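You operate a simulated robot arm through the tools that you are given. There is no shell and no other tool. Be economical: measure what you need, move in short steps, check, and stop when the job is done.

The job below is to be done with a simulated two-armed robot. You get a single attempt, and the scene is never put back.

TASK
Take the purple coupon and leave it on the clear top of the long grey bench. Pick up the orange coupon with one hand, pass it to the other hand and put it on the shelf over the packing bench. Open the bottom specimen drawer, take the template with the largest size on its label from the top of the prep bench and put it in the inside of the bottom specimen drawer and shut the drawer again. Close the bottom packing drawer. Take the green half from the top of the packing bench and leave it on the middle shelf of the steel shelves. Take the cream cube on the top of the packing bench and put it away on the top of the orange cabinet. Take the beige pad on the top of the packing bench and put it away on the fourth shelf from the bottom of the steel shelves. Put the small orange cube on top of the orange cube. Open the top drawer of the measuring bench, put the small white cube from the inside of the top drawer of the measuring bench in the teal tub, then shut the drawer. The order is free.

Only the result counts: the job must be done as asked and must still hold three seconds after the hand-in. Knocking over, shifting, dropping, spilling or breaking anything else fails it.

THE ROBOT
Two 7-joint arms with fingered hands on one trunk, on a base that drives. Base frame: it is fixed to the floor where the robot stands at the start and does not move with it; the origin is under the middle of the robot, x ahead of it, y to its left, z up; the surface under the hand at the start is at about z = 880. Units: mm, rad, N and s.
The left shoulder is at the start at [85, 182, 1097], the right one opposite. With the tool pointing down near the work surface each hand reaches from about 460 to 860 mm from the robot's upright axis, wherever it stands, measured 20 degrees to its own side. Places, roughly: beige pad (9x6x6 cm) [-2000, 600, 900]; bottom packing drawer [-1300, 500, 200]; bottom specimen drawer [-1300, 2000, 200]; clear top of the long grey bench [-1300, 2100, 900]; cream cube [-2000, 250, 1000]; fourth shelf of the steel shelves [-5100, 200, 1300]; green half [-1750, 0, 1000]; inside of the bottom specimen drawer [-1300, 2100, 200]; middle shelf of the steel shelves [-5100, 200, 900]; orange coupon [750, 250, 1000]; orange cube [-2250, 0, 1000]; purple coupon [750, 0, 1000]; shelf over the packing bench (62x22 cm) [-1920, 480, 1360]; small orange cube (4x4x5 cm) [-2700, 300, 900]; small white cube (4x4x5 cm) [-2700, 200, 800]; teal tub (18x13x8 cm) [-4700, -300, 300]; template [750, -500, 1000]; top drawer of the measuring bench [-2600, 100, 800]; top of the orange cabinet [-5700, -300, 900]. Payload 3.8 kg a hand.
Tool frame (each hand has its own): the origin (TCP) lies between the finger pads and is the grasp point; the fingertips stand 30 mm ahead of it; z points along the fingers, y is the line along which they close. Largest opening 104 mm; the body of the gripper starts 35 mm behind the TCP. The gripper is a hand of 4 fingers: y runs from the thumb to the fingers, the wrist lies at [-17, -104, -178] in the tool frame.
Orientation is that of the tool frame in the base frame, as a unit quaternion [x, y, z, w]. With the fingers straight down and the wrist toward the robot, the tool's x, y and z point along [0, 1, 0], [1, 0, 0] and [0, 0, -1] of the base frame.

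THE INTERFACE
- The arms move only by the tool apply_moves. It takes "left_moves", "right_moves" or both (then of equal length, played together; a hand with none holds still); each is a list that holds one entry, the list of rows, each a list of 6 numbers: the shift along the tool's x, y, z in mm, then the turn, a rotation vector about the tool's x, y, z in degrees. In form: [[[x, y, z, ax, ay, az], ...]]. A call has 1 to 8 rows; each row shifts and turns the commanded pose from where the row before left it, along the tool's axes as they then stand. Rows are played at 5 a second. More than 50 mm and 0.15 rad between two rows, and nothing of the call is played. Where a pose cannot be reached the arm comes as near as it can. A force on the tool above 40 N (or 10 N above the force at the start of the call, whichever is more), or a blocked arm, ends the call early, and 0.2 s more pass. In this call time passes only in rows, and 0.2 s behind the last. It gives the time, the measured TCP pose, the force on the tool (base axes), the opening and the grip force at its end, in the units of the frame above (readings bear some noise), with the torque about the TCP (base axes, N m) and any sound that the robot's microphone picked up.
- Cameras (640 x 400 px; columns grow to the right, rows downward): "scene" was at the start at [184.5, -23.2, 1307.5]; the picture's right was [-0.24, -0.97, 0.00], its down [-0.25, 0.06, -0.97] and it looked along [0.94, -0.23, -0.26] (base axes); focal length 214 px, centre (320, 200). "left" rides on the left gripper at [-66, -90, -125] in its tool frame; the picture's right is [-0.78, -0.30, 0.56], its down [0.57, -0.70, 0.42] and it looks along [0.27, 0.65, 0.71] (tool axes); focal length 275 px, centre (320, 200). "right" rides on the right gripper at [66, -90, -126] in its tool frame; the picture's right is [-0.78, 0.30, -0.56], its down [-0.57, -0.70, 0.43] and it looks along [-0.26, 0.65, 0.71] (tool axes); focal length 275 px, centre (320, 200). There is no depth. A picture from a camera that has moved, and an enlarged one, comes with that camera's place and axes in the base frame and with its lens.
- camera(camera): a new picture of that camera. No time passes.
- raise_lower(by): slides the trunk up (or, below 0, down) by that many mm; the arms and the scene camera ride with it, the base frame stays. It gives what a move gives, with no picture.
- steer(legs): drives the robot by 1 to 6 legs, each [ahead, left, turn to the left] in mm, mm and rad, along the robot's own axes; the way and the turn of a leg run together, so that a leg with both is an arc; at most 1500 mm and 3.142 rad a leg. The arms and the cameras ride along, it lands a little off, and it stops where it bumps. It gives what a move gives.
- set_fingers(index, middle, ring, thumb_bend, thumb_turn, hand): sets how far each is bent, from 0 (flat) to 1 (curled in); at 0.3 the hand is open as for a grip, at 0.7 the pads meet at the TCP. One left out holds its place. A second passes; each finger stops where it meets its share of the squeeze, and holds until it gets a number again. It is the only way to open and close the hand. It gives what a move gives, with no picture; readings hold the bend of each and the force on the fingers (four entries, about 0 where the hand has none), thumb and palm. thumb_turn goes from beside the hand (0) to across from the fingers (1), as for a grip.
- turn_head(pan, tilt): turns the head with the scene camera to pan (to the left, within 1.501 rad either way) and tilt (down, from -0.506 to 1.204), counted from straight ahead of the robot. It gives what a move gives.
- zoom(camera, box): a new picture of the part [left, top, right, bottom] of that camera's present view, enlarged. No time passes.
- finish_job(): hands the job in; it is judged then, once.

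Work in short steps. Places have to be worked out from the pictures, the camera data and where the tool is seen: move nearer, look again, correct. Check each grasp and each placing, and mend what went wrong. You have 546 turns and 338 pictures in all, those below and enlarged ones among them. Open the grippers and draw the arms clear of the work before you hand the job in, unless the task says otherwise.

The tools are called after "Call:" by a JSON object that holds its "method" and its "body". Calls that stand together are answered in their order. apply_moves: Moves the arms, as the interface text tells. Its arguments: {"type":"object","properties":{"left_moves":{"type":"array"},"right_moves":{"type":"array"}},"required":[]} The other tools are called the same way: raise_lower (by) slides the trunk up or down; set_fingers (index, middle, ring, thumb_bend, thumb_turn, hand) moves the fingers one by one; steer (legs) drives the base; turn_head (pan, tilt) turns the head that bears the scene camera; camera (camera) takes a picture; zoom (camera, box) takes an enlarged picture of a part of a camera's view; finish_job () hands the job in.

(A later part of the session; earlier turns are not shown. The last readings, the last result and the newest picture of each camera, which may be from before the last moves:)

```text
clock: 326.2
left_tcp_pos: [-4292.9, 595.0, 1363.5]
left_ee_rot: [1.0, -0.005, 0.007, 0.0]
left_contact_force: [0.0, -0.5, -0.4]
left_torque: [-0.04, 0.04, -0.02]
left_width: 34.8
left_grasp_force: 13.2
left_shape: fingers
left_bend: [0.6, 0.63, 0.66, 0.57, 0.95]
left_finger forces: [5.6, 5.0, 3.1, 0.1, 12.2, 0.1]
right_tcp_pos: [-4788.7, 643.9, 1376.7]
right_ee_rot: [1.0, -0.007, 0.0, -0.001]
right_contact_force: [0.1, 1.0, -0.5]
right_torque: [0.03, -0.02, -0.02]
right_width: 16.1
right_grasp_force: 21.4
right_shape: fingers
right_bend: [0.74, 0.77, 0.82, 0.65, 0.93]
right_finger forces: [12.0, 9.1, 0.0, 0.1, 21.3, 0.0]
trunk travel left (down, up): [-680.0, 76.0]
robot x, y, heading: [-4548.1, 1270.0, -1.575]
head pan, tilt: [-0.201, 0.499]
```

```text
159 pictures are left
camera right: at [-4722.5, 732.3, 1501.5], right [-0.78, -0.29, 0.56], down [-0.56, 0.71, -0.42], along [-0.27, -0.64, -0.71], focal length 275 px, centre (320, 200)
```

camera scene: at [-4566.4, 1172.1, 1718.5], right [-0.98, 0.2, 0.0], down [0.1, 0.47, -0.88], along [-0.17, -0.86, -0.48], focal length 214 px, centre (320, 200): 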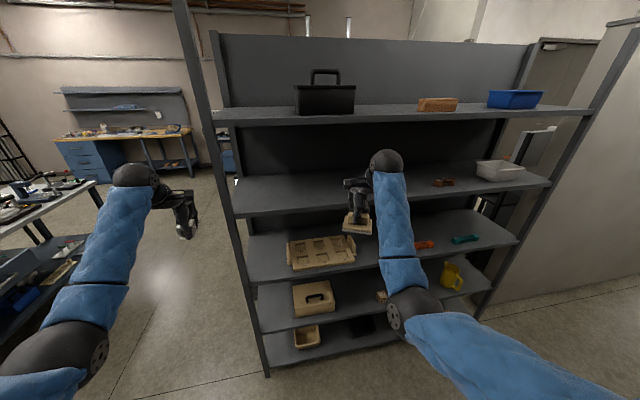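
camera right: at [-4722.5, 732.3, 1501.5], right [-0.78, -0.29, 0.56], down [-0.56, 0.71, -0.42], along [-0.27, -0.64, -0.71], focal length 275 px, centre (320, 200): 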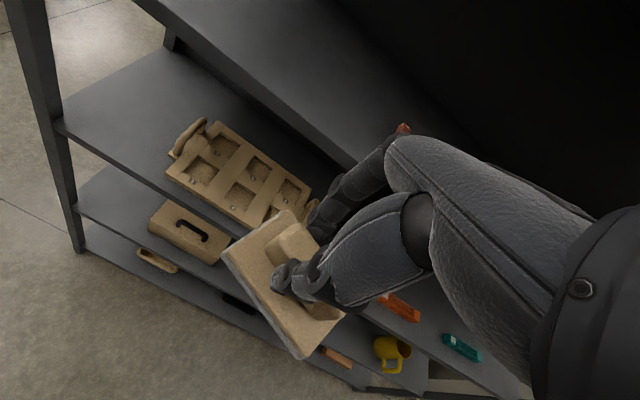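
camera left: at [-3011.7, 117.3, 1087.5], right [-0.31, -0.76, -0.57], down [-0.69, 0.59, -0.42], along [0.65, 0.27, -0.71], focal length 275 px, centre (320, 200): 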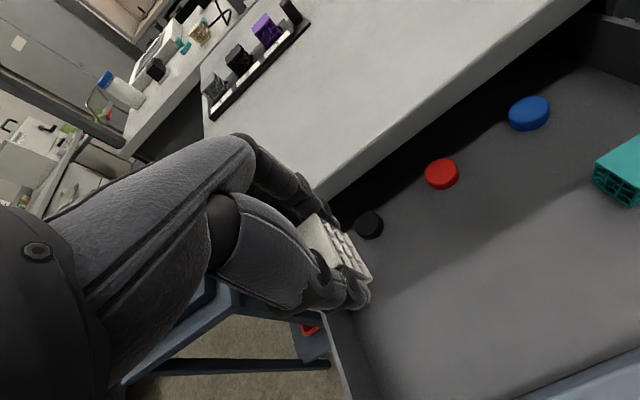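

Shelf front edge is at y ≈ 442, board z ≈ 1278. I move the left hand further left for clearance, then drive forward 200 mm and extend the right arm.

Call:
{"method": "apply_moves", "body": {"left_moves": [[[30, -20, 0, 0, 0, 0], [35, -20, 0, 0, 0, 0], [35, -20, 0, 0, 0, 0]]]}}

Call:
{"method": "steer", "body": {"legs": [[195, 0, 0]]}}

Call:
{"method": "camera", "body": {"camera": "scene"}}

Call:
{"method": "camera", "body": {"camera": "right"}}

```text
clock: 327.0
left_tcp_pos: [-4193.4, 654.6, 1364.0]
left_ee_rot: [1.0, -0.006, 0.007, 0.0]
left_contact_force: [0.7, 0.1, 0.2]
left_torque: [0.04, 0.02, -0.04]
left_width: 34.8
left_grasp_force: 12.6
left_shape: fingers
left_bend: [0.6, 0.63, 0.66, 0.57, 0.95]
left_finger forces: [5.8, 5.1, 3.0, 0.1, 12.1, 0.0]
right_tcp_pos: [-4788.1, 645.3, 1377.7]
right_ee_rot: [1.0, -0.007, 0.001, 0.0]
right_contact_force: [0.2, 0.2, -0.4]
right_torque: [0.0, -0.01, -0.03]
right_width: 15.7
right_grasp_force: 20.9
right_shape: fingers
right_bend: [0.74, 0.77, 0.82, 0.65, 0.93]
right_finger forces: [12.0, 9.1, 0.0, 0.1, 21.3, 0.1]
trunk travel left (down, up): [-680.0, 76.0]
robot x, y, heading: [-4548.1, 1270.3, -1.57]
head pan, tilt: [-0.201, 0.499]
```

```text
clock: 328.5
left_tcp_pos: [-4190.9, 462.4, 1363.6]
left_ee_rot: [1.0, -0.003, 0.008, 0.0]
left_contact_force: [-0.5, 0.8, -0.8]
left_torque: [-0.04, -0.01, 0.02]
left_width: 34.9
left_grasp_force: 13.1
left_shape: fingers
left_bend: [0.6, 0.63, 0.66, 0.57, 0.95]
left_finger forces: [5.7, 5.0, 3.0, 0.1, 12.1, 0.0]
right_tcp_pos: [-4786.4, 449.6, 1376.6]
right_ee_rot: [1.0, -0.004, 0.001, 0.0]
right_contact_force: [0.1, -0.9, -0.4]
right_torque: [0.01, 0.01, 0.04]
right_width: 15.6
right_grasp_force: 21.7
right_shape: fingers
right_bend: [0.74, 0.77, 0.82, 0.65, 0.93]
right_finger forces: [12.1, 9.2, 0.1, 0.0, 21.3, 0.0]
trunk travel left (down, up): [-680.0, 76.0]
robot x, y, heading: [-4547.0, 1081.5, -1.566]
head pan, tilt: [-0.201, 0.499]
```

```text
158 pictures are left
camera scene: at [-4565.6, 978.5, 1718.4], right [-0.98, 0.2, 0.0], down [0.09, 0.47, -0.88], along [-0.17, -0.86, -0.48], focal length 214 px, centre (320, 200)
```

scene: 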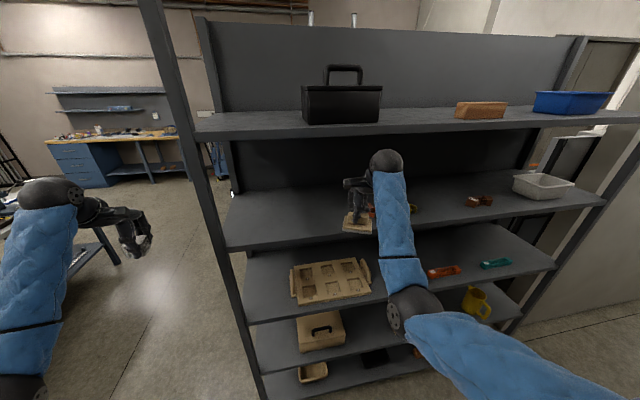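

```text
157 pictures are left
camera right: at [-4719.6, 538.0, 1501.6], right [-0.78, -0.29, 0.56], down [-0.57, 0.71, -0.42], along [-0.27, -0.65, -0.71], focal length 275 px, centre (320, 200)
```

right: 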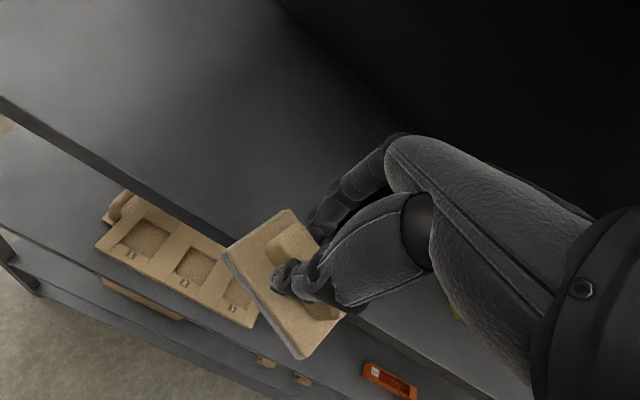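

I extend the arm 65 mm and lower toward the board.

Call:
{"method": "apply_moves", "body": {"right_moves": [[[5, 35, 0, 0, 0, 0], [5, 32, 0, 0, 0, 0], [0, 0, 14, 0, 0, 0], [0, 0, 8, 0, 0, 0]]]}}

Call:
{"method": "camera", "body": {"camera": "right"}}

Call:
{"method": "zoom", "body": {"camera": "scene", "box": [280, 130, 480, 270]}}

```text
clock: 329.5
left_tcp_pos: [-4190.8, 461.9, 1363.6]
left_ee_rot: [1.0, -0.004, 0.007, 0.001]
left_contact_force: [-0.5, 0.0, -0.7]
left_torque: [-0.03, -0.02, 0.03]
left_width: 34.8
left_grasp_force: 13.4
left_shape: fingers
left_bend: [0.6, 0.63, 0.66, 0.57, 0.95]
left_finger forces: [5.7, 4.9, 3.0, 0.0, 12.0, 0.1]
right_tcp_pos: [-4778.2, 382.7, 1354.4]
right_ee_rot: [1.0, -0.004, 0.002, -0.001]
right_contact_force: [-1.0, -0.3, -0.8]
right_torque: [0.0, -0.01, 0.01]
right_width: 15.8
right_grasp_force: 21.3
right_shape: fingers
right_bend: [0.74, 0.77, 0.82, 0.65, 0.93]
right_finger forces: [12.0, 9.3, 0.1, 0.0, 21.4, 0.0]
trunk travel left (down, up): [-680.0, 76.0]
robot x, y, heading: [-4551.6, 1082.6, -1.567]
head pan, tilt: [-0.201, 0.499]
```

```text
156 pictures are left
camera right: at [-4711.4, 471.4, 1479.8], right [-0.78, -0.29, 0.56], down [-0.57, 0.71, -0.42], along [-0.27, -0.65, -0.71], focal length 275 px, centre (320, 200)
```

right: 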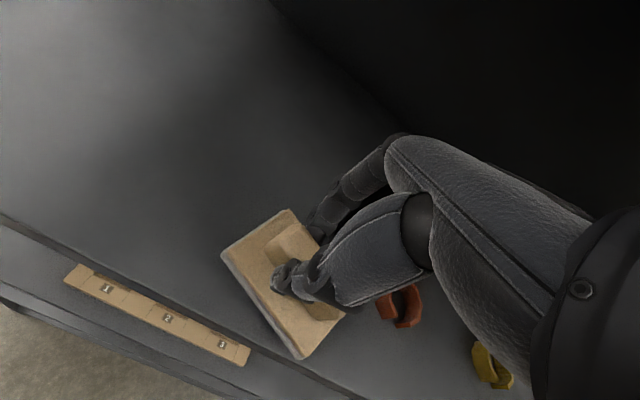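

```text
2.86 times, centred on (380, 200) of scene
camera zoom: at [-4565.7, 978.8, 1718.4], right [-0.98, 0.2, 0.0], down [0.09, 0.47, -0.88], along [-0.17, -0.86, -0.48], focal length 613 px, centre (149, 200)
```

zoom: 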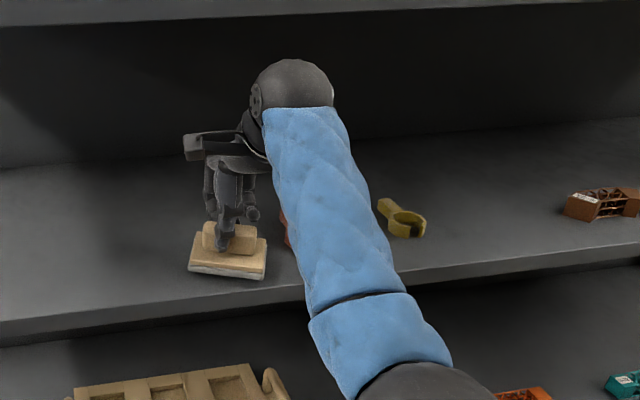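

Clear of the neighbouring clips. I lower until contact.

Call:
{"method": "apply_moves", "body": {"right_moves": [[[0, 0, 5, 0, 0, 0], [0, 0, 4, 0, 0, 0], [0, 0, 3, 0, 0, 0]]]}}

Call:
{"method": "zoom", "body": {"camera": "scene", "box": [300, 180, 380, 240]}}

```text
clock: 330.3
left_tcp_pos: [-4190.5, 462.3, 1363.5]
left_ee_rot: [1.0, -0.004, 0.007, 0.0]
left_contact_force: [-0.4, 0.6, 0.3]
left_torque: [0.03, -0.01, -0.04]
left_width: 35.1
left_grasp_force: 13.5
left_shape: fingers
left_bend: [0.6, 0.63, 0.66, 0.57, 0.95]
left_finger forces: [5.8, 4.8, 3.0, 0.1, 12.2, 0.0]
right_tcp_pos: [-4778.0, 381.4, 1343.5]
right_ee_rot: [1.0, -0.004, 0.001, 0.001]
right_contact_force: [-1.3, -1.7, 3.0]
right_torque: [0.07, 0.0, -0.01]
right_width: 15.9
right_grasp_force: 21.5
right_shape: fingers
right_bend: [0.74, 0.77, 0.82, 0.65, 0.92]
right_finger forces: [12.3, 10.0, 0.1, 0.1, 21.3, 0.0]
trunk travel left (down, up): [-680.0, 76.0]
robot x, y, heading: [-4549.6, 1086.1, -1.563]
head pan, tilt: [-0.201, 0.499]
```

```text
6.67 times, centred on (340, 210) of scene
camera zoom: at [-4565.7, 978.9, 1718.5], right [-0.98, 0.2, 0.0], down [0.09, 0.47, -0.88], along [-0.17, -0.86, -0.48], focal length 1430 px, centre (187, 133)
```

zoom: 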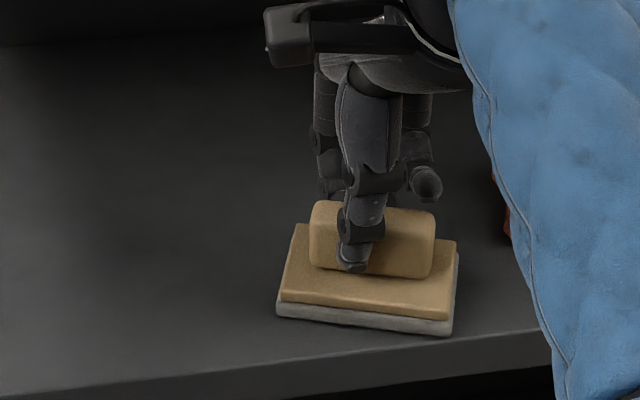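

Contact with the board. I lower 2 mm more and release.

Call:
{"method": "apply_moves", "body": {"right_moves": [[[0, 0, 2, 0, 0, 0]]]}}

Call:
{"method": "set_fingers", "body": {"hand": "right", "index": 0.4, "middle": 0.4, "ring": 0.4, "thumb_bend": 0.4}}

Call:
{"method": "apply_moves", "body": {"right_moves": [[[0, 0, -20, 0, 0, 0], [0, 0, -30, 0, 0, 0], [0, 0, -20, 0, 0, 0]]]}}

Call:
{"method": "zoom", "body": {"camera": "scene", "box": [280, 150, 400, 240]}}

```text
clock: 330.7
left_tcp_pos: [-4191.3, 462.2, 1364.0]
left_ee_rot: [1.0, -0.003, 0.007, 0.0]
left_contact_force: [0.2, -0.6, 0.0]
left_torque: [-0.01, -0.01, 0.0]
left_width: 35.0
left_grasp_force: 12.7
left_shape: fingers
left_bend: [0.6, 0.63, 0.66, 0.57, 0.95]
left_finger forces: [5.7, 4.9, 2.9, 0.1, 12.1, 0.1]
right_tcp_pos: [-4778.0, 382.0, 1344.0]
right_ee_rot: [1.0, -0.004, 0.001, 0.002]
right_contact_force: [-1.4, -2.9, 7.7]
right_torque: [0.11, -0.02, 0.04]
right_width: 15.6
right_grasp_force: 23.5
right_shape: fingers
right_bend: [0.74, 0.77, 0.82, 0.65, 0.92]
right_finger forces: [12.9, 12.5, 0.0, 0.0, 21.7, 0.1]
trunk travel left (down, up): [-680.0, 76.0]
robot x, y, heading: [-4547.7, 1079.1, -1.566]
head pan, tilt: [-0.201, 0.499]
```

```text
clock: 331.7
left_tcp_pos: [-4189.6, 462.3, 1364.5]
left_ee_rot: [1.0, -0.003, 0.007, -0.001]
left_contact_force: [0.6, -1.0, -0.1]
left_torque: [0.0, 0.02, -0.02]
left_width: 35.1
left_grasp_force: 12.8
left_shape: fingers
left_bend: [0.6, 0.63, 0.66, 0.57, 0.95]
left_finger forces: [5.7, 4.9, 2.9, 0.1, 12.0, 0.1]
right_tcp_pos: [-4776.6, 382.4, 1340.8]
right_ee_rot: [1.0, -0.004, 0.001, 0.0]
right_contact_force: [0.1, -0.4, 0.5]
right_torque: [0.02, 0.0, 0.03]
right_width: 78.9
right_grasp_force: 0.1
right_shape: fingers
right_bend: [0.4, 0.4, 0.4, 0.4, 0.97]
right_finger forces: [0.0, 0.0, 0.0, 0.0, 0.1, 0.1]
trunk travel left (down, up): [-680.0, 76.0]
robot x, y, heading: [-4548.9, 1080.9, -1.565]
head pan, tilt: [-0.201, 0.499]
```

```text
clock: 332.5
left_tcp_pos: [-4191.8, 462.2, 1363.3]
left_ee_rot: [1.0, -0.003, 0.007, 0.0]
left_contact_force: [0.0, -0.2, -0.3]
left_torque: [-0.01, 0.01, -0.04]
left_width: 35.0
left_grasp_force: 12.3
left_shape: fingers
left_bend: [0.6, 0.63, 0.66, 0.57, 0.95]
left_finger forces: [5.7, 4.9, 3.0, 0.0, 12.1, 0.1]
right_tcp_pos: [-4776.9, 383.2, 1412.1]
right_ee_rot: [1.0, -0.004, 0.001, -0.001]
right_contact_force: [0.3, -0.7, 0.1]
right_torque: [-0.01, -0.02, -0.04]
right_width: 79.1
right_grasp_force: 0.0
right_shape: fingers
right_bend: [0.4, 0.4, 0.4, 0.4, 0.97]
right_finger forces: [0.0, 0.0, 0.1, 0.1, 0.0, 0.1]
trunk travel left (down, up): [-680.0, 76.0]
robot x, y, heading: [-4544.7, 1079.2, -1.567]
head pan, tilt: [-0.201, 0.499]
```

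```text
4.44 times, centred on (340, 195) of scene
camera zoom: at [-4565.6, 978.7, 1718.4], right [-0.98, 0.2, 0.0], down [0.09, 0.47, -0.88], along [-0.17, -0.86, -0.48], focal length 953 px, centre (231, 222)
```

zoom: 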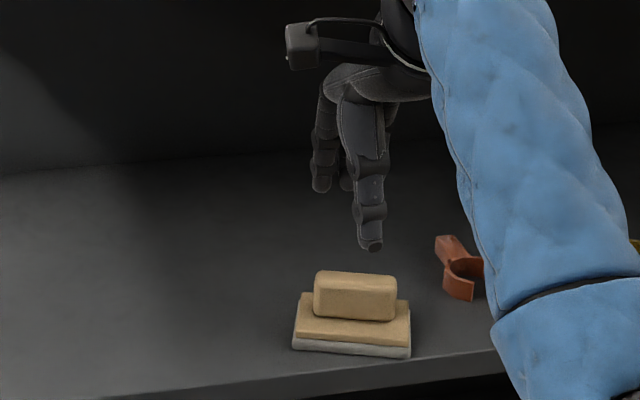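

Pad is placed on the 4th shelf. I withdraw, lower the trunk, and drive round to the south side to find the teal tub.

Call:
{"method": "steer", "body": {"legs": [[-260, 0, 0], [0, 680, 0]]}}

Call:
{"method": "raise_lower", "body": {"by": -400}}

Call:
{"method": "steer", "body": {"legs": [[1150, 0, 0]]}}

Call:
{"method": "turn_head", "body": {"pan": -0.8, "tilt": 0.5}}

Call:
{"method": "camera", "body": {"camera": "scene"}}

```text
clock: 337.8
left_tcp_pos: [-3514.9, 722.4, 1364.9]
left_ee_rot: [1.0, -0.006, 0.007, 0.0]
left_contact_force: [1.2, 0.3, 0.2]
left_torque: [0.04, -0.03, -0.02]
left_width: 35.1
left_grasp_force: 12.3
left_shape: fingers
left_bend: [0.6, 0.63, 0.66, 0.57, 0.95]
left_finger forces: [5.8, 4.9, 3.0, 0.0, 12.1, 0.1]
right_tcp_pos: [-4098.5, 645.7, 1411.4]
right_ee_rot: [1.0, -0.007, 0.001, -0.001]
right_contact_force: [-0.6, -1.0, 1.0]
right_torque: [0.02, 0.02, -0.02]
right_width: 79.4
right_grasp_force: 0.1
right_shape: fingers
right_bend: [0.4, 0.4, 0.4, 0.4, 0.97]
right_finger forces: [0.1, 0.0, 0.0, 0.0, 0.0, 0.0]
trunk travel left (down, up): [-680.0, 76.0]
robot x, y, heading: [-3869.2, 1341.2, -1.568]
head pan, tilt: [-0.201, 0.499]
```

```text
clock: 341.6
left_tcp_pos: [-3513.1, 721.4, 964.0]
left_ee_rot: [1.0, -0.006, 0.007, 0.001]
left_contact_force: [0.0, -0.3, -0.9]
left_torque: [0.03, 0.0, -0.02]
left_width: 35.0
left_grasp_force: 12.5
left_shape: fingers
left_bend: [0.6, 0.63, 0.66, 0.57, 0.95]
left_finger forces: [5.7, 5.0, 3.0, 0.0, 12.0, 0.0]
right_tcp_pos: [-4100.1, 645.5, 1012.0]
right_ee_rot: [1.0, -0.007, 0.001, 0.0]
right_contact_force: [0.4, -0.1, 0.5]
right_torque: [0.04, -0.01, 0.01]
right_width: 78.9
right_grasp_force: 0.0
right_shape: fingers
right_bend: [0.4, 0.4, 0.4, 0.4, 0.97]
right_finger forces: [0.0, 0.0, 0.0, 0.0, 0.0, 0.0]
trunk travel left (down, up): [-280.0, 476.0]
robot x, y, heading: [-3870.0, 1339.8, -1.572]
head pan, tilt: [-0.201, 0.499]
```

```text
clock: 347.5
left_tcp_pos: [-3499.7, -429.8, 963.9]
left_ee_rot: [1.0, 0.0, 0.008, -0.001]
left_contact_force: [-0.3, -0.3, -1.5]
left_torque: [-0.01, 0.01, 0.03]
left_width: 34.9
left_grasp_force: 12.6
left_shape: fingers
left_bend: [0.6, 0.63, 0.66, 0.57, 0.95]
left_finger forces: [5.7, 4.9, 3.0, 0.0, 12.0, 0.0]
right_tcp_pos: [-4085.0, -514.3, 1011.0]
right_ee_rot: [1.0, -0.001, 0.001, -0.001]
right_contact_force: [-0.1, 0.2, -0.9]
right_torque: [0.03, 0.0, 0.02]
right_width: 79.3
right_grasp_force: 0.0
right_shape: fingers
right_bend: [0.4, 0.4, 0.4, 0.4, 0.97]
right_finger forces: [0.1, 0.0, 0.0, 0.0, 0.1, 0.1]
trunk travel left (down, up): [-280.0, 476.0]
robot x, y, heading: [-3865.2, 180.6, -1.56]
head pan, tilt: [-0.201, 0.499]
```

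```text
clock: 348.5
left_tcp_pos: [-3499.4, -429.6, 964.7]
left_ee_rot: [1.0, -0.001, 0.006, 0.0]
left_contact_force: [0.0, -0.8, 0.3]
left_torque: [-0.01, -0.01, 0.02]
left_width: 35.2
left_grasp_force: 12.6
left_shape: fingers
left_bend: [0.6, 0.63, 0.66, 0.57, 0.95]
left_finger forces: [5.8, 4.9, 2.9, 0.0, 12.0, 0.0]
right_tcp_pos: [-4084.5, -512.9, 1011.8]
right_ee_rot: [1.0, 0.0, 0.001, -0.001]
right_contact_force: [0.2, 0.2, 0.4]
right_torque: [0.03, 0.03, 0.02]
right_width: 79.2
right_grasp_force: 0.1
right_shape: fingers
right_bend: [0.4, 0.4, 0.4, 0.4, 0.97]
right_finger forces: [0.0, 0.0, 0.1, 0.0, 0.0, 0.0]
trunk travel left (down, up): [-280.0, 476.0]
robot x, y, heading: [-3865.2, 184.2, -1.559]
head pan, tilt: [-0.799, 0.499]
```

```text
152 pictures are left
camera scene: at [-3924.6, 39.5, 1315.8], right [-0.71, 0.71, 0.0], down [0.34, 0.34, -0.88], along [-0.62, -0.62, -0.48], focal length 214 px, centre (320, 200)
```

scene: 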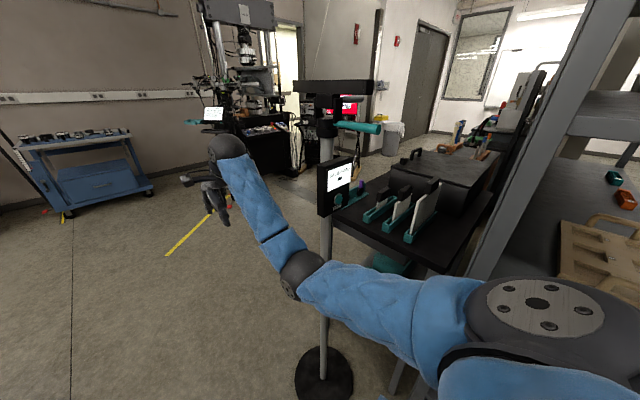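

A stand is at (-4316, -317) and a black table is south of the shelves. I go further south, then face west.

Call:
{"method": "steer", "body": {"legs": [[1250, 0, 0], [0, 0, -1.58], [500, 0, 0]]}}

Call:
{"method": "turn_head", "body": {"pan": -0.9, "tilt": 0.45}}

Call:
{"method": "camera", "body": {"camera": "scene"}}

```text
clock: 361.2
left_tcp_pos: [-4982.2, -1374.8, 964.2]
left_ee_rot: [-0.691, 0.722, -0.005, -0.005]
left_contact_force: [-0.3, 1.0, 0.0]
left_torque: [-0.04, 0.02, -0.01]
left_width: 34.9
left_grasp_force: 12.1
left_shape: fingers
left_bend: [0.61, 0.63, 0.66, 0.58, 0.95]
left_finger forces: [5.5, 4.8, 2.7, 0.0, 11.5, 0.1]
right_tcp_pos: [-5040.9, -785.4, 1010.7]
right_ee_rot: [-0.69, 0.724, -0.001, 0.0]
right_contact_force: [-0.3, -0.9, 0.8]
right_torque: [-0.02, -0.03, 0.03]
right_width: 79.2
right_grasp_force: 0.1
right_shape: fingers
right_bend: [0.4, 0.4, 0.4, 0.4, 0.97]
right_finger forces: [0.1, 0.0, 0.0, 0.0, 0.0, 0.0]
trunk travel left (down, up): [-280.0, 476.0]
robot x, y, heading: [-4348.0, -1040.8, 3.107]
head pan, tilt: [-0.799, 0.499]
```

```text
clock: 361.9
left_tcp_pos: [-4982.5, -1372.3, 964.0]
left_ee_rot: [-0.691, 0.722, -0.005, -0.005]
left_contact_force: [0.4, -0.3, -0.9]
left_torque: [-0.01, 0.02, 0.01]
left_width: 34.7
left_grasp_force: 12.1
left_shape: fingers
left_bend: [0.61, 0.63, 0.66, 0.58, 0.95]
left_finger forces: [5.5, 4.8, 2.7, 0.1, 11.6, 0.0]
right_tcp_pos: [-5039.5, -784.8, 1011.4]
right_ee_rot: [-0.69, 0.723, -0.001, 0.0]
right_contact_force: [0.1, 0.5, -0.2]
right_torque: [0.01, 0.01, -0.01]
right_width: 79.4
right_grasp_force: 0.0
right_shape: fingers
right_bend: [0.4, 0.4, 0.4, 0.4, 0.97]
right_finger forces: [0.0, 0.1, 0.0, 0.0, 0.1, 0.0]
trunk travel left (down, up): [-280.0, 476.0]
robot x, y, heading: [-4347.2, -1038.8, 3.111]
head pan, tilt: [-0.901, 0.45]
```

```text
151 pictures are left
camera scene: at [-4486.7, -964.0, 1320.3], right [0.8, 0.6, 0.0], down [0.26, -0.35, -0.9], along [-0.54, 0.72, -0.44], focal length 214 px, centre (320, 200)
```

scene: 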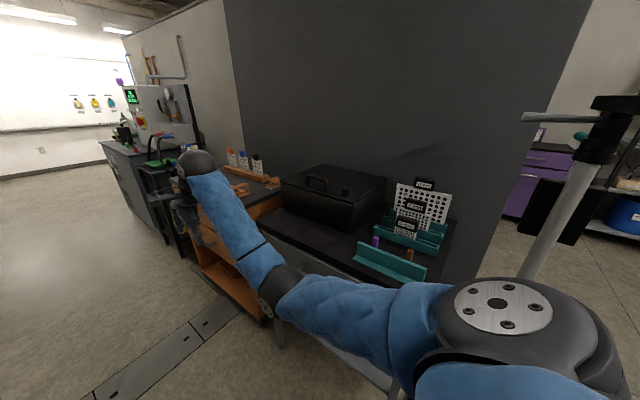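

The table front edge is at y ≈ -520; the orange cabinet stands left of it. I back off south and turn to face the table.

Call:
{"method": "steer", "body": {"legs": [[-200, 430, 0], [0, 0, -1.54]]}}

Call:
{"method": "turn_head", "body": {"pan": 0.1, "tilt": 0.55}}

Call:
{"method": "camera", "body": {"camera": "scene"}}

```text
clock: 368.5
left_tcp_pos: [-4522.6, -858.1, 963.4]
left_ee_rot: [0.005, 1.0, 0.0, -0.007]
left_contact_force: [0.6, 0.3, 0.3]
left_torque: [0.01, 0.0, -0.01]
left_width: 34.3
left_grasp_force: 12.0
left_shape: fingers
left_bend: [0.61, 0.63, 0.66, 0.58, 0.95]
left_finger forces: [5.5, 4.7, 2.5, 0.0, 11.3, 0.0]
right_tcp_pos: [-3937.3, -780.1, 1011.7]
right_ee_rot: [0.006, 1.0, -0.001, -0.001]
right_contact_force: [0.5, -0.3, -0.3]
right_torque: [0.01, 0.02, -0.02]
right_width: 78.9
right_grasp_force: 0.0
right_shape: fingers
right_bend: [0.4, 0.4, 0.4, 0.4, 0.97]
right_finger forces: [0.0, 0.0, 0.1, 0.0, 0.1, 0.1]
trunk travel left (down, up): [-280.0, 476.0]
robot x, y, heading: [-4167.0, -1476.5, 1.571]
head pan, tilt: [-0.901, 0.45]
```

```text
clock: 369.7
left_tcp_pos: [-4523.3, -858.8, 965.3]
left_ee_rot: [0.005, 1.0, 0.0, -0.007]
left_contact_force: [0.3, 0.4, -0.2]
left_torque: [0.04, 0.0, 0.03]
left_width: 34.2
left_grasp_force: 12.0
left_shape: fingers
left_bend: [0.61, 0.63, 0.66, 0.58, 0.95]
left_finger forces: [5.5, 4.7, 2.5, 0.0, 11.3, 0.1]
right_tcp_pos: [-3936.8, -780.2, 1011.6]
right_ee_rot: [0.006, 1.0, 0.0, -0.001]
right_contact_force: [-0.4, -0.3, 0.7]
right_torque: [0.05, 0.01, -0.02]
right_width: 79.1
right_grasp_force: 0.0
right_shape: fingers
right_bend: [0.4, 0.4, 0.4, 0.4, 0.97]
right_finger forces: [0.0, 0.0, 0.0, 0.0, 0.0, 0.0]
trunk travel left (down, up): [-280.0, 476.0]
robot x, y, heading: [-4167.3, -1477.5, 1.568]
head pan, tilt: [0.099, 0.55]
```

```text
150 pictures are left
camera scene: at [-4176.8, -1307.3, 1311.3], right [0.99, 0.1, 0.0], down [0.05, -0.52, -0.85], along [-0.08, 0.85, -0.52], focal length 214 px, centre (320, 200)
```

scene: 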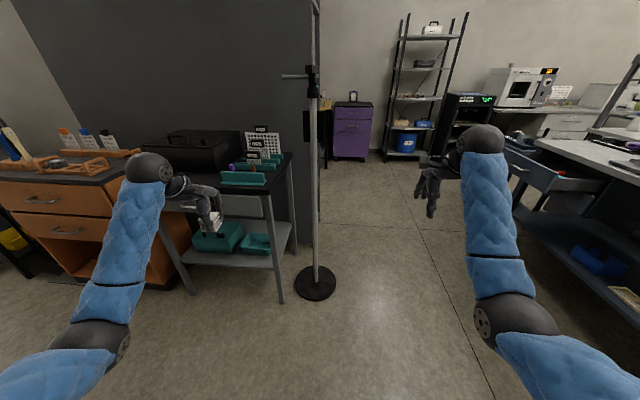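

Call:
{"method": "zoom", "body": {"camera": "scene", "box": [160, 180, 320, 300]}}

Call:
{"method": "zoom", "body": {"camera": "scene", "box": [0, 110, 180, 290]}}

```text
3.33 times, centred on (240, 240) of scene
camera zoom: at [-4176.8, -1307.3, 1311.3], right [0.99, 0.1, 0.0], down [0.05, -0.52, -0.85], along [-0.08, 0.85, -0.52], focal length 715 px, centre (587, 67)
```

zoom: 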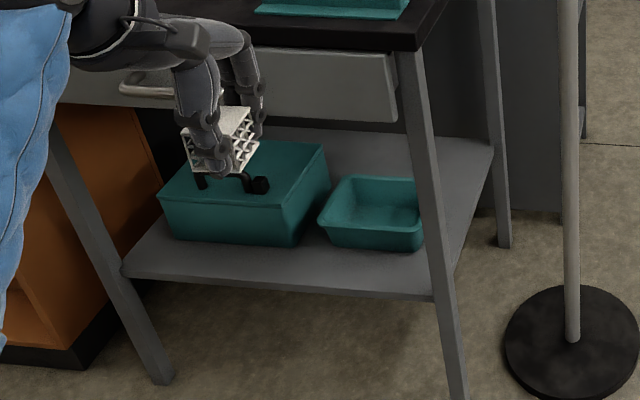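

```text
2.22 times, centred on (90, 200) of scene
camera zoom: at [-4176.8, -1307.3, 1311.3], right [0.99, 0.1, 0.0], down [0.05, -0.52, -0.85], along [-0.08, 0.85, -0.52], focal length 477 px, centre (831, 200)
```

zoom: 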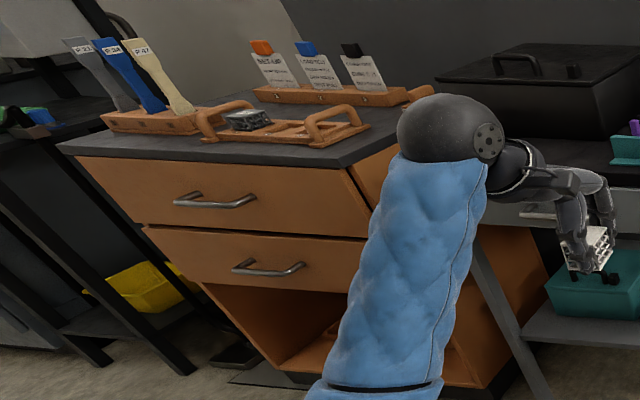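

The open teal tub is at about (-4683, -306), rim z ≈ 370, on the table's low shelf. I pitch the left tool up 45°, move the right arm aside, and lower the trunk.

Call:
{"method": "apply_moves", "body": {"left_moves": [[[0, 0, 0, -8.4, 0, 0], [0, 0, 0, -8.4, 0, 0], [0, 0, 0, -8.4, 0, 0], [0, 0, 0, -8.4, 0, 0], [0, 0, 0, -8.4, 0, 0], [0, 0, 0, -3, 0, 0]]], "right_moves": [[[25, -25, 0, 0, 0, 0], [25, -25, 0, 0, 0, 0], [25, -25, 0, 0, 0, 0], [25, -25, 0, 0, 0, 0], [25, -20, 0, 0, 0, 0], [25, 0, 0, 0, 0, 0]]]}}

Call:
{"method": "raise_lower", "body": {"by": -250}}

Call:
{"method": "camera", "body": {"camera": "scene"}}

```text
clock: 371.1
left_tcp_pos: [-4522.9, -857.2, 963.0]
left_ee_rot: [0.008, 0.923, 0.383, -0.005]
left_contact_force: [-0.7, 0.2, 0.3]
left_torque: [-0.02, 0.01, -0.02]
left_width: 34.1
left_grasp_force: 12.5
left_shape: fingers
left_bend: [0.61, 0.63, 0.67, 0.58, 0.95]
left_finger forces: [5.4, 4.6, 2.4, 0.1, 11.5, 0.0]
right_tcp_pos: [-4088.2, -898.0, 1013.3]
right_ee_rot: [0.007, 1.0, 0.0, -0.001]
right_contact_force: [0.1, -0.5, -0.7]
right_torque: [0.05, -0.02, 0.02]
right_width: 79.2
right_grasp_force: 0.1
right_shape: fingers
right_bend: [0.4, 0.4, 0.4, 0.4, 0.97]
right_finger forces: [0.0, 0.0, 0.0, 0.0, 0.1, 0.0]
trunk travel left (down, up): [-280.0, 476.0]
robot x, y, heading: [-4164.3, -1474.8, 1.574]
head pan, tilt: [0.099, 0.55]
```

```text
clock: 373.7
left_tcp_pos: [-4522.1, -858.1, 715.1]
left_ee_rot: [0.008, 0.924, 0.383, -0.005]
left_contact_force: [-0.5, -0.4, -0.5]
left_torque: [-0.01, 0.01, 0.03]
left_width: 33.9
left_grasp_force: 12.0
left_shape: fingers
left_bend: [0.61, 0.63, 0.67, 0.58, 0.95]
left_finger forces: [5.5, 4.6, 2.3, 0.0, 11.4, 0.1]
right_tcp_pos: [-4087.8, -850.9, 624.5]
right_ee_rot: [0.006, 0.99, -0.14, 0.001]
right_contact_force: [0.0, 0.7, -0.5]
right_torque: [-0.04, 0.0, -0.03]
right_width: 79.1
right_grasp_force: 0.1
right_shape: fingers
right_bend: [0.4, 0.4, 0.4, 0.4, 0.97]
right_finger forces: [0.1, 0.0, 0.0, 0.0, 0.0, 0.1]
trunk travel left (down, up): [-30.0, 726.0]
robot x, y, heading: [-4164.9, -1477.8, 1.569]
head pan, tilt: [0.099, 0.55]
```

```text
147 pictures are left
camera scene: at [-4176.9, -1169.1, 1048.8], right [0.99, 0.1, 0.0], down [0.05, -0.52, -0.85], along [-0.09, 0.85, -0.52], focal length 214 px, centre (320, 200)
```

scene: 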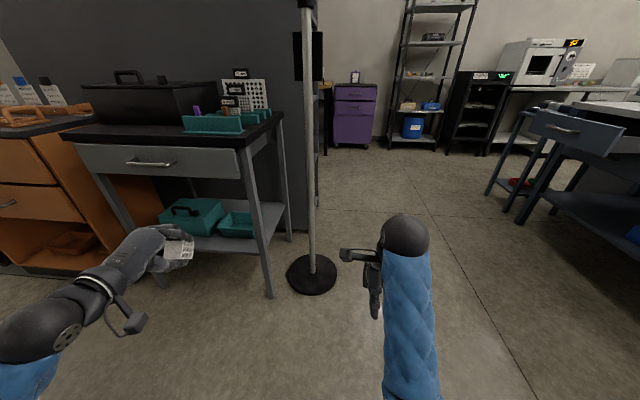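

The right hand went the wrong way sideways; I move it 250 mm to the right, away from the stand.

Call:
{"method": "apply_moves", "body": {"right_moves": [[[-42, -10, -10, 0, 0, 0], [-42, -10, -10, 0, 0, 0], [-42, -10, -10, 0, 0, 0], [-42, 0, -10, 0, 0, 0], [-42, 0, 0, 0, 0, 0], [-42, 0, 0, 0, 0, 0]]]}}

Call:
{"method": "steer", "body": {"legs": [[0, 335, 0], [230, 0, 0]]}}

Call:
{"method": "turn_head", "body": {"pan": 0.2, "tilt": 0.6}}

Call:
{"method": "camera", "body": {"camera": "scene"}}

Call:
{"method": "camera", "body": {"camera": "left"}}

```text
clock: 375.1
left_tcp_pos: [-4522.3, -857.2, 713.7]
left_ee_rot: [0.007, 0.924, 0.383, -0.005]
left_contact_force: [-0.3, 0.6, -1.1]
left_torque: [0.01, -0.01, 0.02]
left_width: 34.1
left_grasp_force: 12.0
left_shape: fingers
left_bend: [0.61, 0.63, 0.67, 0.58, 0.95]
left_finger forces: [5.5, 4.6, 2.2, 0.1, 11.3, 0.0]
right_tcp_pos: [-3835.5, -847.9, 637.7]
right_ee_rot: [0.006, 0.99, -0.141, 0.001]
right_contact_force: [-0.5, 0.0, 0.2]
right_torque: [-0.02, 0.01, -0.04]
right_width: 79.1
right_grasp_force: 0.1
right_shape: fingers
right_bend: [0.4, 0.4, 0.4, 0.4, 0.97]
right_finger forces: [0.1, 0.0, 0.0, 0.0, 0.1, 0.0]
right hand out of reach, approached as far as the arm can: row 1, 2, 3
trunk travel left (down, up): [-30.0, 726.0]
robot x, y, heading: [-4166.4, -1477.5, 1.572]
head pan, tilt: [0.099, 0.55]
```

```text
clock: 378.6
left_tcp_pos: [-4855.8, -631.4, 714.0]
left_ee_rot: [0.005, 0.924, 0.383, -0.006]
left_contact_force: [0.0, 0.1, 0.3]
left_torque: [-0.02, -0.02, 0.01]
left_width: 34.3
left_grasp_force: 11.4
left_shape: fingers
left_bend: [0.61, 0.63, 0.67, 0.58, 0.95]
left_finger forces: [5.4, 4.6, 2.4, 0.1, 11.4, 0.0]
right_tcp_pos: [-4170.6, -617.7, 636.8]
right_ee_rot: [0.003, 0.99, -0.14, 0.001]
right_contact_force: [-0.4, -0.3, -0.2]
right_torque: [-0.01, 0.01, -0.01]
right_width: 79.0
right_grasp_force: 0.1
right_shape: fingers
right_bend: [0.4, 0.4, 0.4, 0.4, 0.97]
right_finger forces: [0.0, 0.0, 0.0, 0.1, 0.0, 0.0]
trunk travel left (down, up): [-30.0, 726.0]
robot x, y, heading: [-4498.9, -1251.1, 1.574]
head pan, tilt: [0.099, 0.55]
```

```text
clock: 379.3
left_tcp_pos: [-4856.7, -632.0, 713.2]
left_ee_rot: [0.005, 0.924, 0.383, -0.006]
left_contact_force: [-0.5, -0.4, 0.3]
left_torque: [0.0, -0.06, -0.01]
left_width: 34.1
left_grasp_force: 11.4
left_shape: fingers
left_bend: [0.61, 0.63, 0.67, 0.58, 0.95]
left_finger forces: [5.5, 4.5, 2.3, 0.0, 11.4, 0.0]
right_tcp_pos: [-4170.6, -617.4, 637.8]
right_ee_rot: [0.005, 0.99, -0.14, 0.0]
right_contact_force: [-0.3, -0.3, -0.1]
right_torque: [0.01, -0.02, -0.02]
right_width: 79.2
right_grasp_force: 0.1
right_shape: fingers
right_bend: [0.4, 0.4, 0.4, 0.4, 0.97]
right_finger forces: [0.0, 0.1, 0.0, 0.1, 0.0, 0.0]
trunk travel left (down, up): [-30.0, 726.0]
robot x, y, heading: [-4497.0, -1249.2, 1.577]
head pan, tilt: [0.201, 0.6]
```

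```text
146 pictures are left
camera scene: at [-4517.6, -943.0, 1044.1], right [0.98, 0.21, 0.0], down [0.12, -0.55, -0.82], along [-0.17, 0.81, -0.57], focal length 214 px, centre (320, 200)
```

scene: 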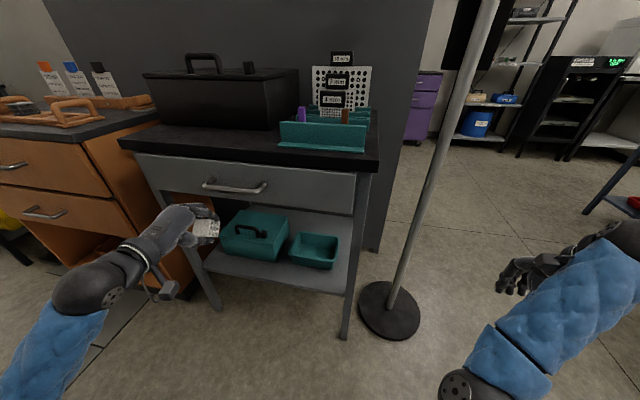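

```text
145 pictures are left
camera left: at [-4791.0, -785.3, 738.0], right [0.77, 0.18, -0.61], down [-0.59, -0.19, -0.79], along [-0.26, 0.96, -0.04], focal length 275 px, centre (320, 200)
```

left: 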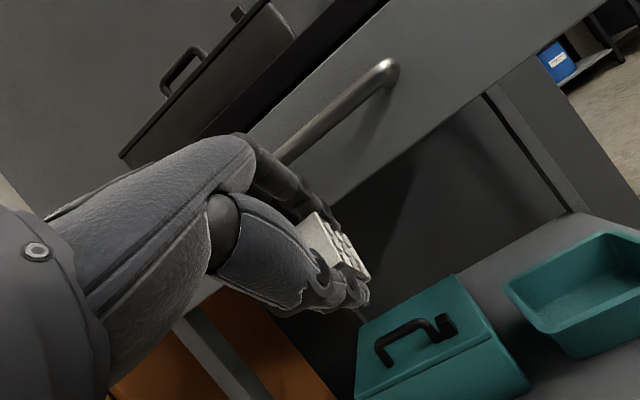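

Tub confirmed at about (-4668, -316). I lower the left hand in front of the table and shift it right to line up with the tub.

Call:
{"method": "apply_moves", "body": {"left_moves": [[[-23, -25, 25, 0, 0, 0], [-23, -25, 25, 0, 0, 0], [-24, -25, 25, 0, 0, 0], [-24, -25, 25, 0, 0, 0], [-24, -25, 25, 0, 0, 0], [-24, -25, 25, 0, 0, 0], [-24, -25, 25, 0, 0, 0], [-23, -25, 25, 0, 0, 0]]]}}

Call:
{"method": "camera", "body": {"camera": "scene"}}

Call:
{"method": "camera", "body": {"camera": "left"}}

```text
clock: 381.1
left_tcp_pos: [-4681.6, -635.4, 423.2]
left_ee_rot: [0.016, 0.924, 0.381, -0.017]
left_contact_force: [-0.1, -0.2, -0.8]
left_torque: [-0.01, -0.02, -0.02]
left_width: 33.9
left_grasp_force: 11.5
left_shape: fingers
left_bend: [0.61, 0.63, 0.67, 0.58, 0.95]
left_finger forces: [5.6, 4.6, 2.1, 0.1, 11.5, 0.2]
right_tcp_pos: [-4170.5, -617.7, 637.6]
right_ee_rot: [0.004, 0.99, -0.14, -0.001]
right_contact_force: [0.8, -0.4, 0.2]
right_torque: [0.0, -0.02, -0.01]
right_width: 79.3
right_grasp_force: 0.0
right_shape: fingers
right_bend: [0.4, 0.4, 0.4, 0.4, 0.97]
right_finger forces: [0.0, 0.1, 0.0, 0.0, 0.0, 0.0]
trunk travel left (down, up): [-30.0, 726.0]
robot x, y, heading: [-4498.2, -1253.9, 1.577]
head pan, tilt: [0.201, 0.6]
```

```text
144 pictures are left
camera scene: at [-4517.8, -943.0, 1044.1], right [0.98, 0.21, 0.0], down [0.12, -0.55, -0.82], along [-0.17, 0.81, -0.57], focal length 214 px, centre (320, 200)
```

scene: 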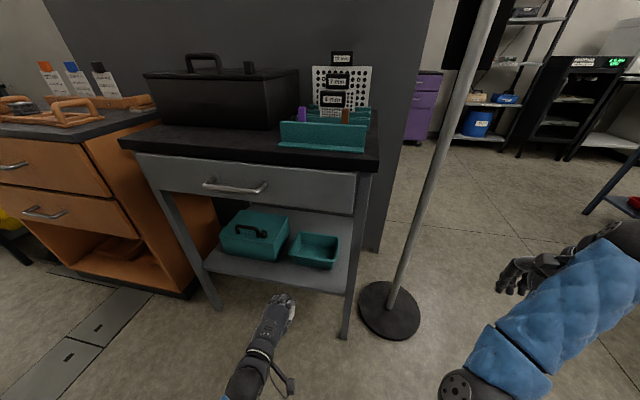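

```text
143 pictures are left
camera left: at [-4616.1, -790.0, 446.6], right [0.75, 0.17, -0.64], down [-0.61, -0.19, -0.77], along [-0.25, 0.97, -0.04], focal length 275 px, centre (320, 200)
```

left: 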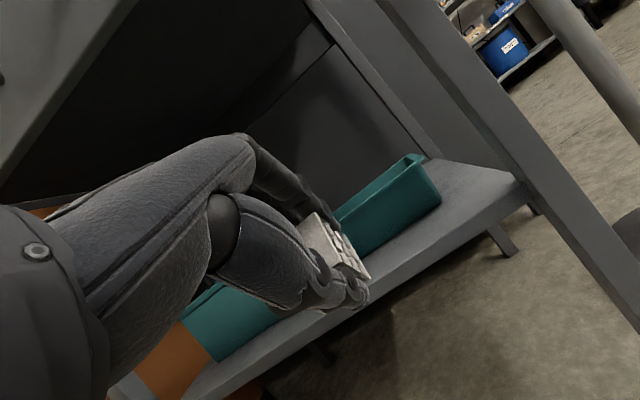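

I raise slightly to z ≈ 452 and drive forward 200 mm.

Call:
{"method": "apply_moves", "body": {"left_moves": [[[-6, 20, -20, 0, 0, 0]]]}}

Call:
{"method": "steer", "body": {"legs": [[190, 0, 0]]}}

Call:
{"method": "camera", "body": {"camera": "left"}}

Call:
{"method": "camera", "body": {"camera": "scene"}}

```text
clock: 381.5
left_tcp_pos: [-4682.1, -626.1, 463.6]
left_ee_rot: [0.016, 0.92, 0.392, -0.025]
left_contact_force: [-0.3, 0.7, -0.1]
left_torque: [0.0, 0.02, -0.02]
left_width: 33.9
left_grasp_force: 12.3
left_shape: fingers
left_bend: [0.61, 0.63, 0.67, 0.58, 0.95]
left_finger forces: [5.7, 4.7, 2.1, 0.0, 11.3, 0.0]
right_tcp_pos: [-4169.5, -616.7, 636.2]
right_ee_rot: [0.003, 0.99, -0.141, 0.0]
right_contact_force: [0.3, -0.4, 0.0]
right_torque: [0.0, 0.03, 0.01]
right_width: 78.8
right_grasp_force: 0.1
right_shape: fingers
right_bend: [0.4, 0.4, 0.4, 0.4, 0.97]
right_finger forces: [0.0, 0.1, 0.0, 0.1, 0.1, 0.1]
trunk travel left (down, up): [-30.0, 726.0]
robot x, y, heading: [-4496.2, -1250.5, 1.579]
head pan, tilt: [0.201, 0.6]
```

```text
clock: 383.0
left_tcp_pos: [-4680.7, -444.3, 459.8]
left_ee_rot: [0.018, 0.921, 0.389, -0.025]
left_contact_force: [-0.4, 0.4, 0.4]
left_torque: [0.0, -0.01, 0.0]
left_width: 33.9
left_grasp_force: 12.1
left_shape: fingers
left_bend: [0.61, 0.63, 0.67, 0.58, 0.95]
left_finger forces: [5.7, 4.7, 2.1, 0.1, 11.4, 0.0]
right_tcp_pos: [-4170.7, -434.3, 637.9]
right_ee_rot: [0.003, 0.99, -0.14, 0.001]
right_contact_force: [-0.1, 0.8, -0.4]
right_torque: [0.0, -0.02, -0.01]
right_width: 78.9
right_grasp_force: 0.1
right_shape: fingers
right_bend: [0.4, 0.4, 0.4, 0.4, 0.97]
right_finger forces: [0.1, 0.0, 0.0, 0.0, 0.0, 0.1]
trunk travel left (down, up): [-30.0, 726.0]
robot x, y, heading: [-4500.6, -1066.4, 1.578]
head pan, tilt: [0.201, 0.6]
```

```text
142 pictures are left
camera left: at [-4616.3, -599.0, 479.3], right [0.74, 0.18, -0.65], down [-0.62, -0.18, -0.76], along [-0.25, 0.97, -0.02], focal length 275 px, centre (320, 200)
```

left: 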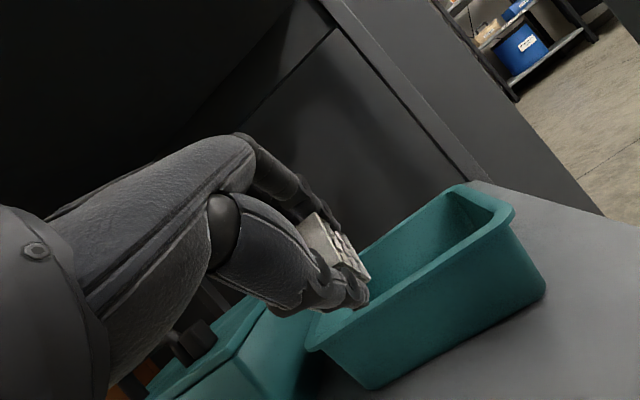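

```text
141 pictures are left
camera scene: at [-4518.9, -758.9, 1044.1], right [0.98, 0.21, 0.0], down [0.12, -0.55, -0.82], along [-0.17, 0.81, -0.57], focal length 214 px, centre (320, 200)
```

scene: 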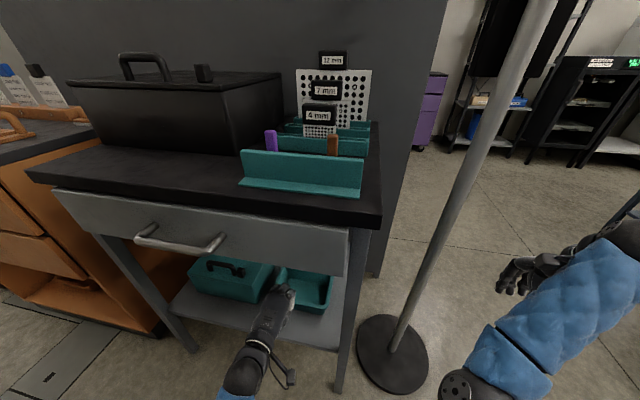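

Tub's rim spans x -4773…-4586, front rim y ≈ -382. I extend the hand 120 mm forward over its middle.

Call:
{"method": "apply_moves", "body": {"left_moves": [[[0, 28, 28, 0, 0, 0], [0, 28, 28, 0, 0, 0], [0, 28, 28, 0, 0, 0]]]}}

Call:
{"method": "camera", "body": {"camera": "left"}}

Call:
{"method": "zoom", "body": {"camera": "scene", "box": [180, 230, 360, 340]}}

```text
clock: 383.8
left_tcp_pos: [-4680.0, -326.7, 462.2]
left_ee_rot: [0.019, 0.921, 0.389, -0.023]
left_contact_force: [-0.4, 0.0, -1.0]
left_torque: [-0.05, -0.01, 0.02]
left_width: 34.0
left_grasp_force: 11.9
left_shape: fingers
left_bend: [0.61, 0.63, 0.67, 0.58, 0.95]
left_finger forces: [5.5, 4.7, 2.1, 0.0, 11.4, 0.0]
right_tcp_pos: [-4171.1, -433.3, 637.1]
right_ee_rot: [0.004, 0.99, -0.139, 0.0]
right_contact_force: [-0.3, 0.3, -0.8]
right_torque: [-0.03, -0.01, 0.02]
right_width: 79.4
right_grasp_force: 0.1
right_shape: fingers
right_bend: [0.4, 0.4, 0.4, 0.4, 0.97]
right_finger forces: [0.0, 0.1, 0.1, 0.0, 0.1, 0.0]
trunk travel left (down, up): [-30.0, 726.0]
robot x, y, heading: [-4497.5, -1067.2, 1.576]
head pan, tilt: [0.201, 0.6]
```

```text
140 pictures are left
camera left: at [-4615.6, -480.5, 481.4], right [0.74, 0.18, -0.65], down [-0.62, -0.18, -0.76], along [-0.25, 0.97, -0.02], focal length 275 px, centre (320, 200)
```

left: 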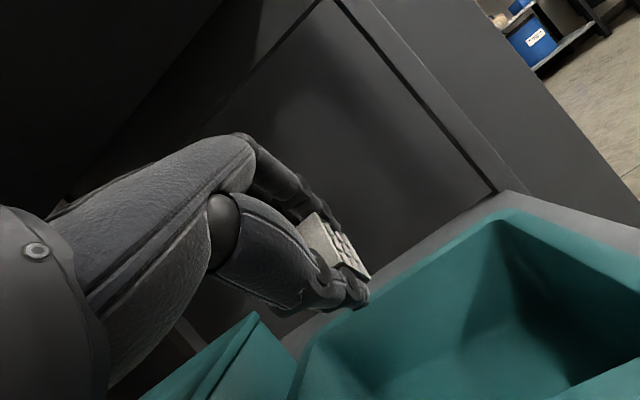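

```text
3.56 times, centred on (270, 285) of scene
camera zoom: at [-4519.0, -758.9, 1044.1], right [0.98, 0.21, 0.0], down [0.12, -0.55, -0.82], along [-0.17, 0.81, -0.57], focal length 763 px, centre (498, -102)
```

zoom: 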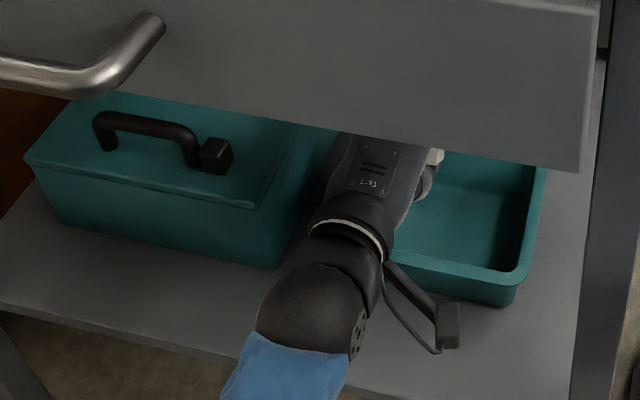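

The hand is centered over the tub opening. I lower ~35 mm and release the cube.

Call:
{"method": "apply_moves", "body": {"left_moves": [[[0, -10, 17, 0, 0, 0], [0, -12, 15, 0, 0, 0]]]}}

Call:
{"method": "set_fingers", "body": {"hand": "left", "index": 0.4, "middle": 0.4, "ring": 0.4, "thumb_bend": 0.4}}

Call:
{"method": "camera", "body": {"camera": "left"}}

```text
clock: 384.4
left_tcp_pos: [-4683.0, -317.2, 426.2]
left_ee_rot: [0.018, 0.92, 0.391, -0.024]
left_contact_force: [0.4, 0.4, -0.8]
left_torque: [0.0, -0.02, 0.01]
left_width: 34.1
left_grasp_force: 12.2
left_shape: fingers
left_bend: [0.61, 0.63, 0.67, 0.58, 0.95]
left_finger forces: [5.6, 4.8, 2.1, 0.0, 11.3, 0.0]
right_tcp_pos: [-4171.9, -433.5, 635.9]
right_ee_rot: [0.003, 0.99, -0.14, 0.001]
right_contact_force: [-0.5, -0.4, 0.0]
right_torque: [0.0, -0.01, 0.01]
right_width: 79.1
right_grasp_force: 0.0
right_shape: fingers
right_bend: [0.4, 0.4, 0.4, 0.4, 0.97]
right_finger forces: [0.0, 0.0, 0.1, 0.0, 0.0, 0.1]
trunk travel left (down, up): [-30.0, 726.0]
robot x, y, heading: [-4500.6, -1064.0, 1.578]
head pan, tilt: [0.201, 0.6]
```

```text
clock: 385.4
left_tcp_pos: [-4681.0, -317.9, 424.8]
left_ee_rot: [0.018, 0.921, 0.389, -0.025]
left_contact_force: [0.4, 0.1, -0.2]
left_torque: [0.01, 0.02, 0.0]
left_width: 79.1
left_grasp_force: 0.0
left_shape: fingers
left_bend: [0.4, 0.4, 0.4, 0.4, 0.97]
left_finger forces: [0.0, 0.0, 0.1, 0.0, 0.0, 0.0]
right_tcp_pos: [-4171.8, -434.2, 637.0]
right_ee_rot: [0.004, 0.99, -0.14, 0.0]
right_contact_force: [-0.3, -1.5, -0.2]
right_torque: [-0.01, -0.03, -0.02]
right_width: 79.1
right_grasp_force: 0.1
right_shape: fingers
right_bend: [0.4, 0.4, 0.4, 0.4, 0.97]
right_finger forces: [0.0, 0.0, 0.0, 0.0, 0.1, 0.0]
trunk travel left (down, up): [-30.0, 726.0]
robot x, y, heading: [-4500.9, -1061.2, 1.579]
head pan, tilt: [0.201, 0.6]
```

```text
138 pictures are left
camera left: at [-4616.4, -472.3, 444.1], right [0.74, 0.18, -0.65], down [-0.62, -0.18, -0.76], along [-0.25, 0.97, -0.02], focal length 275 px, centre (320, 200)
```

left: 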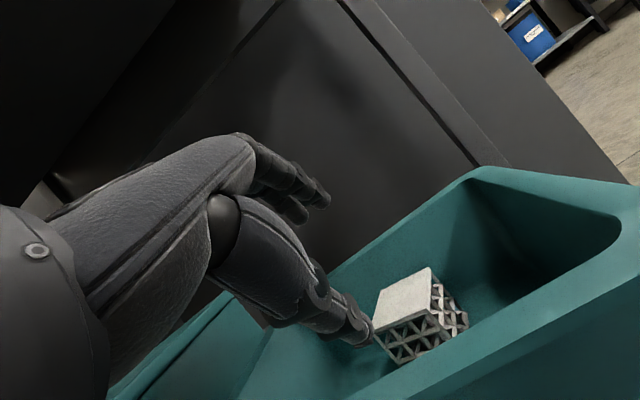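

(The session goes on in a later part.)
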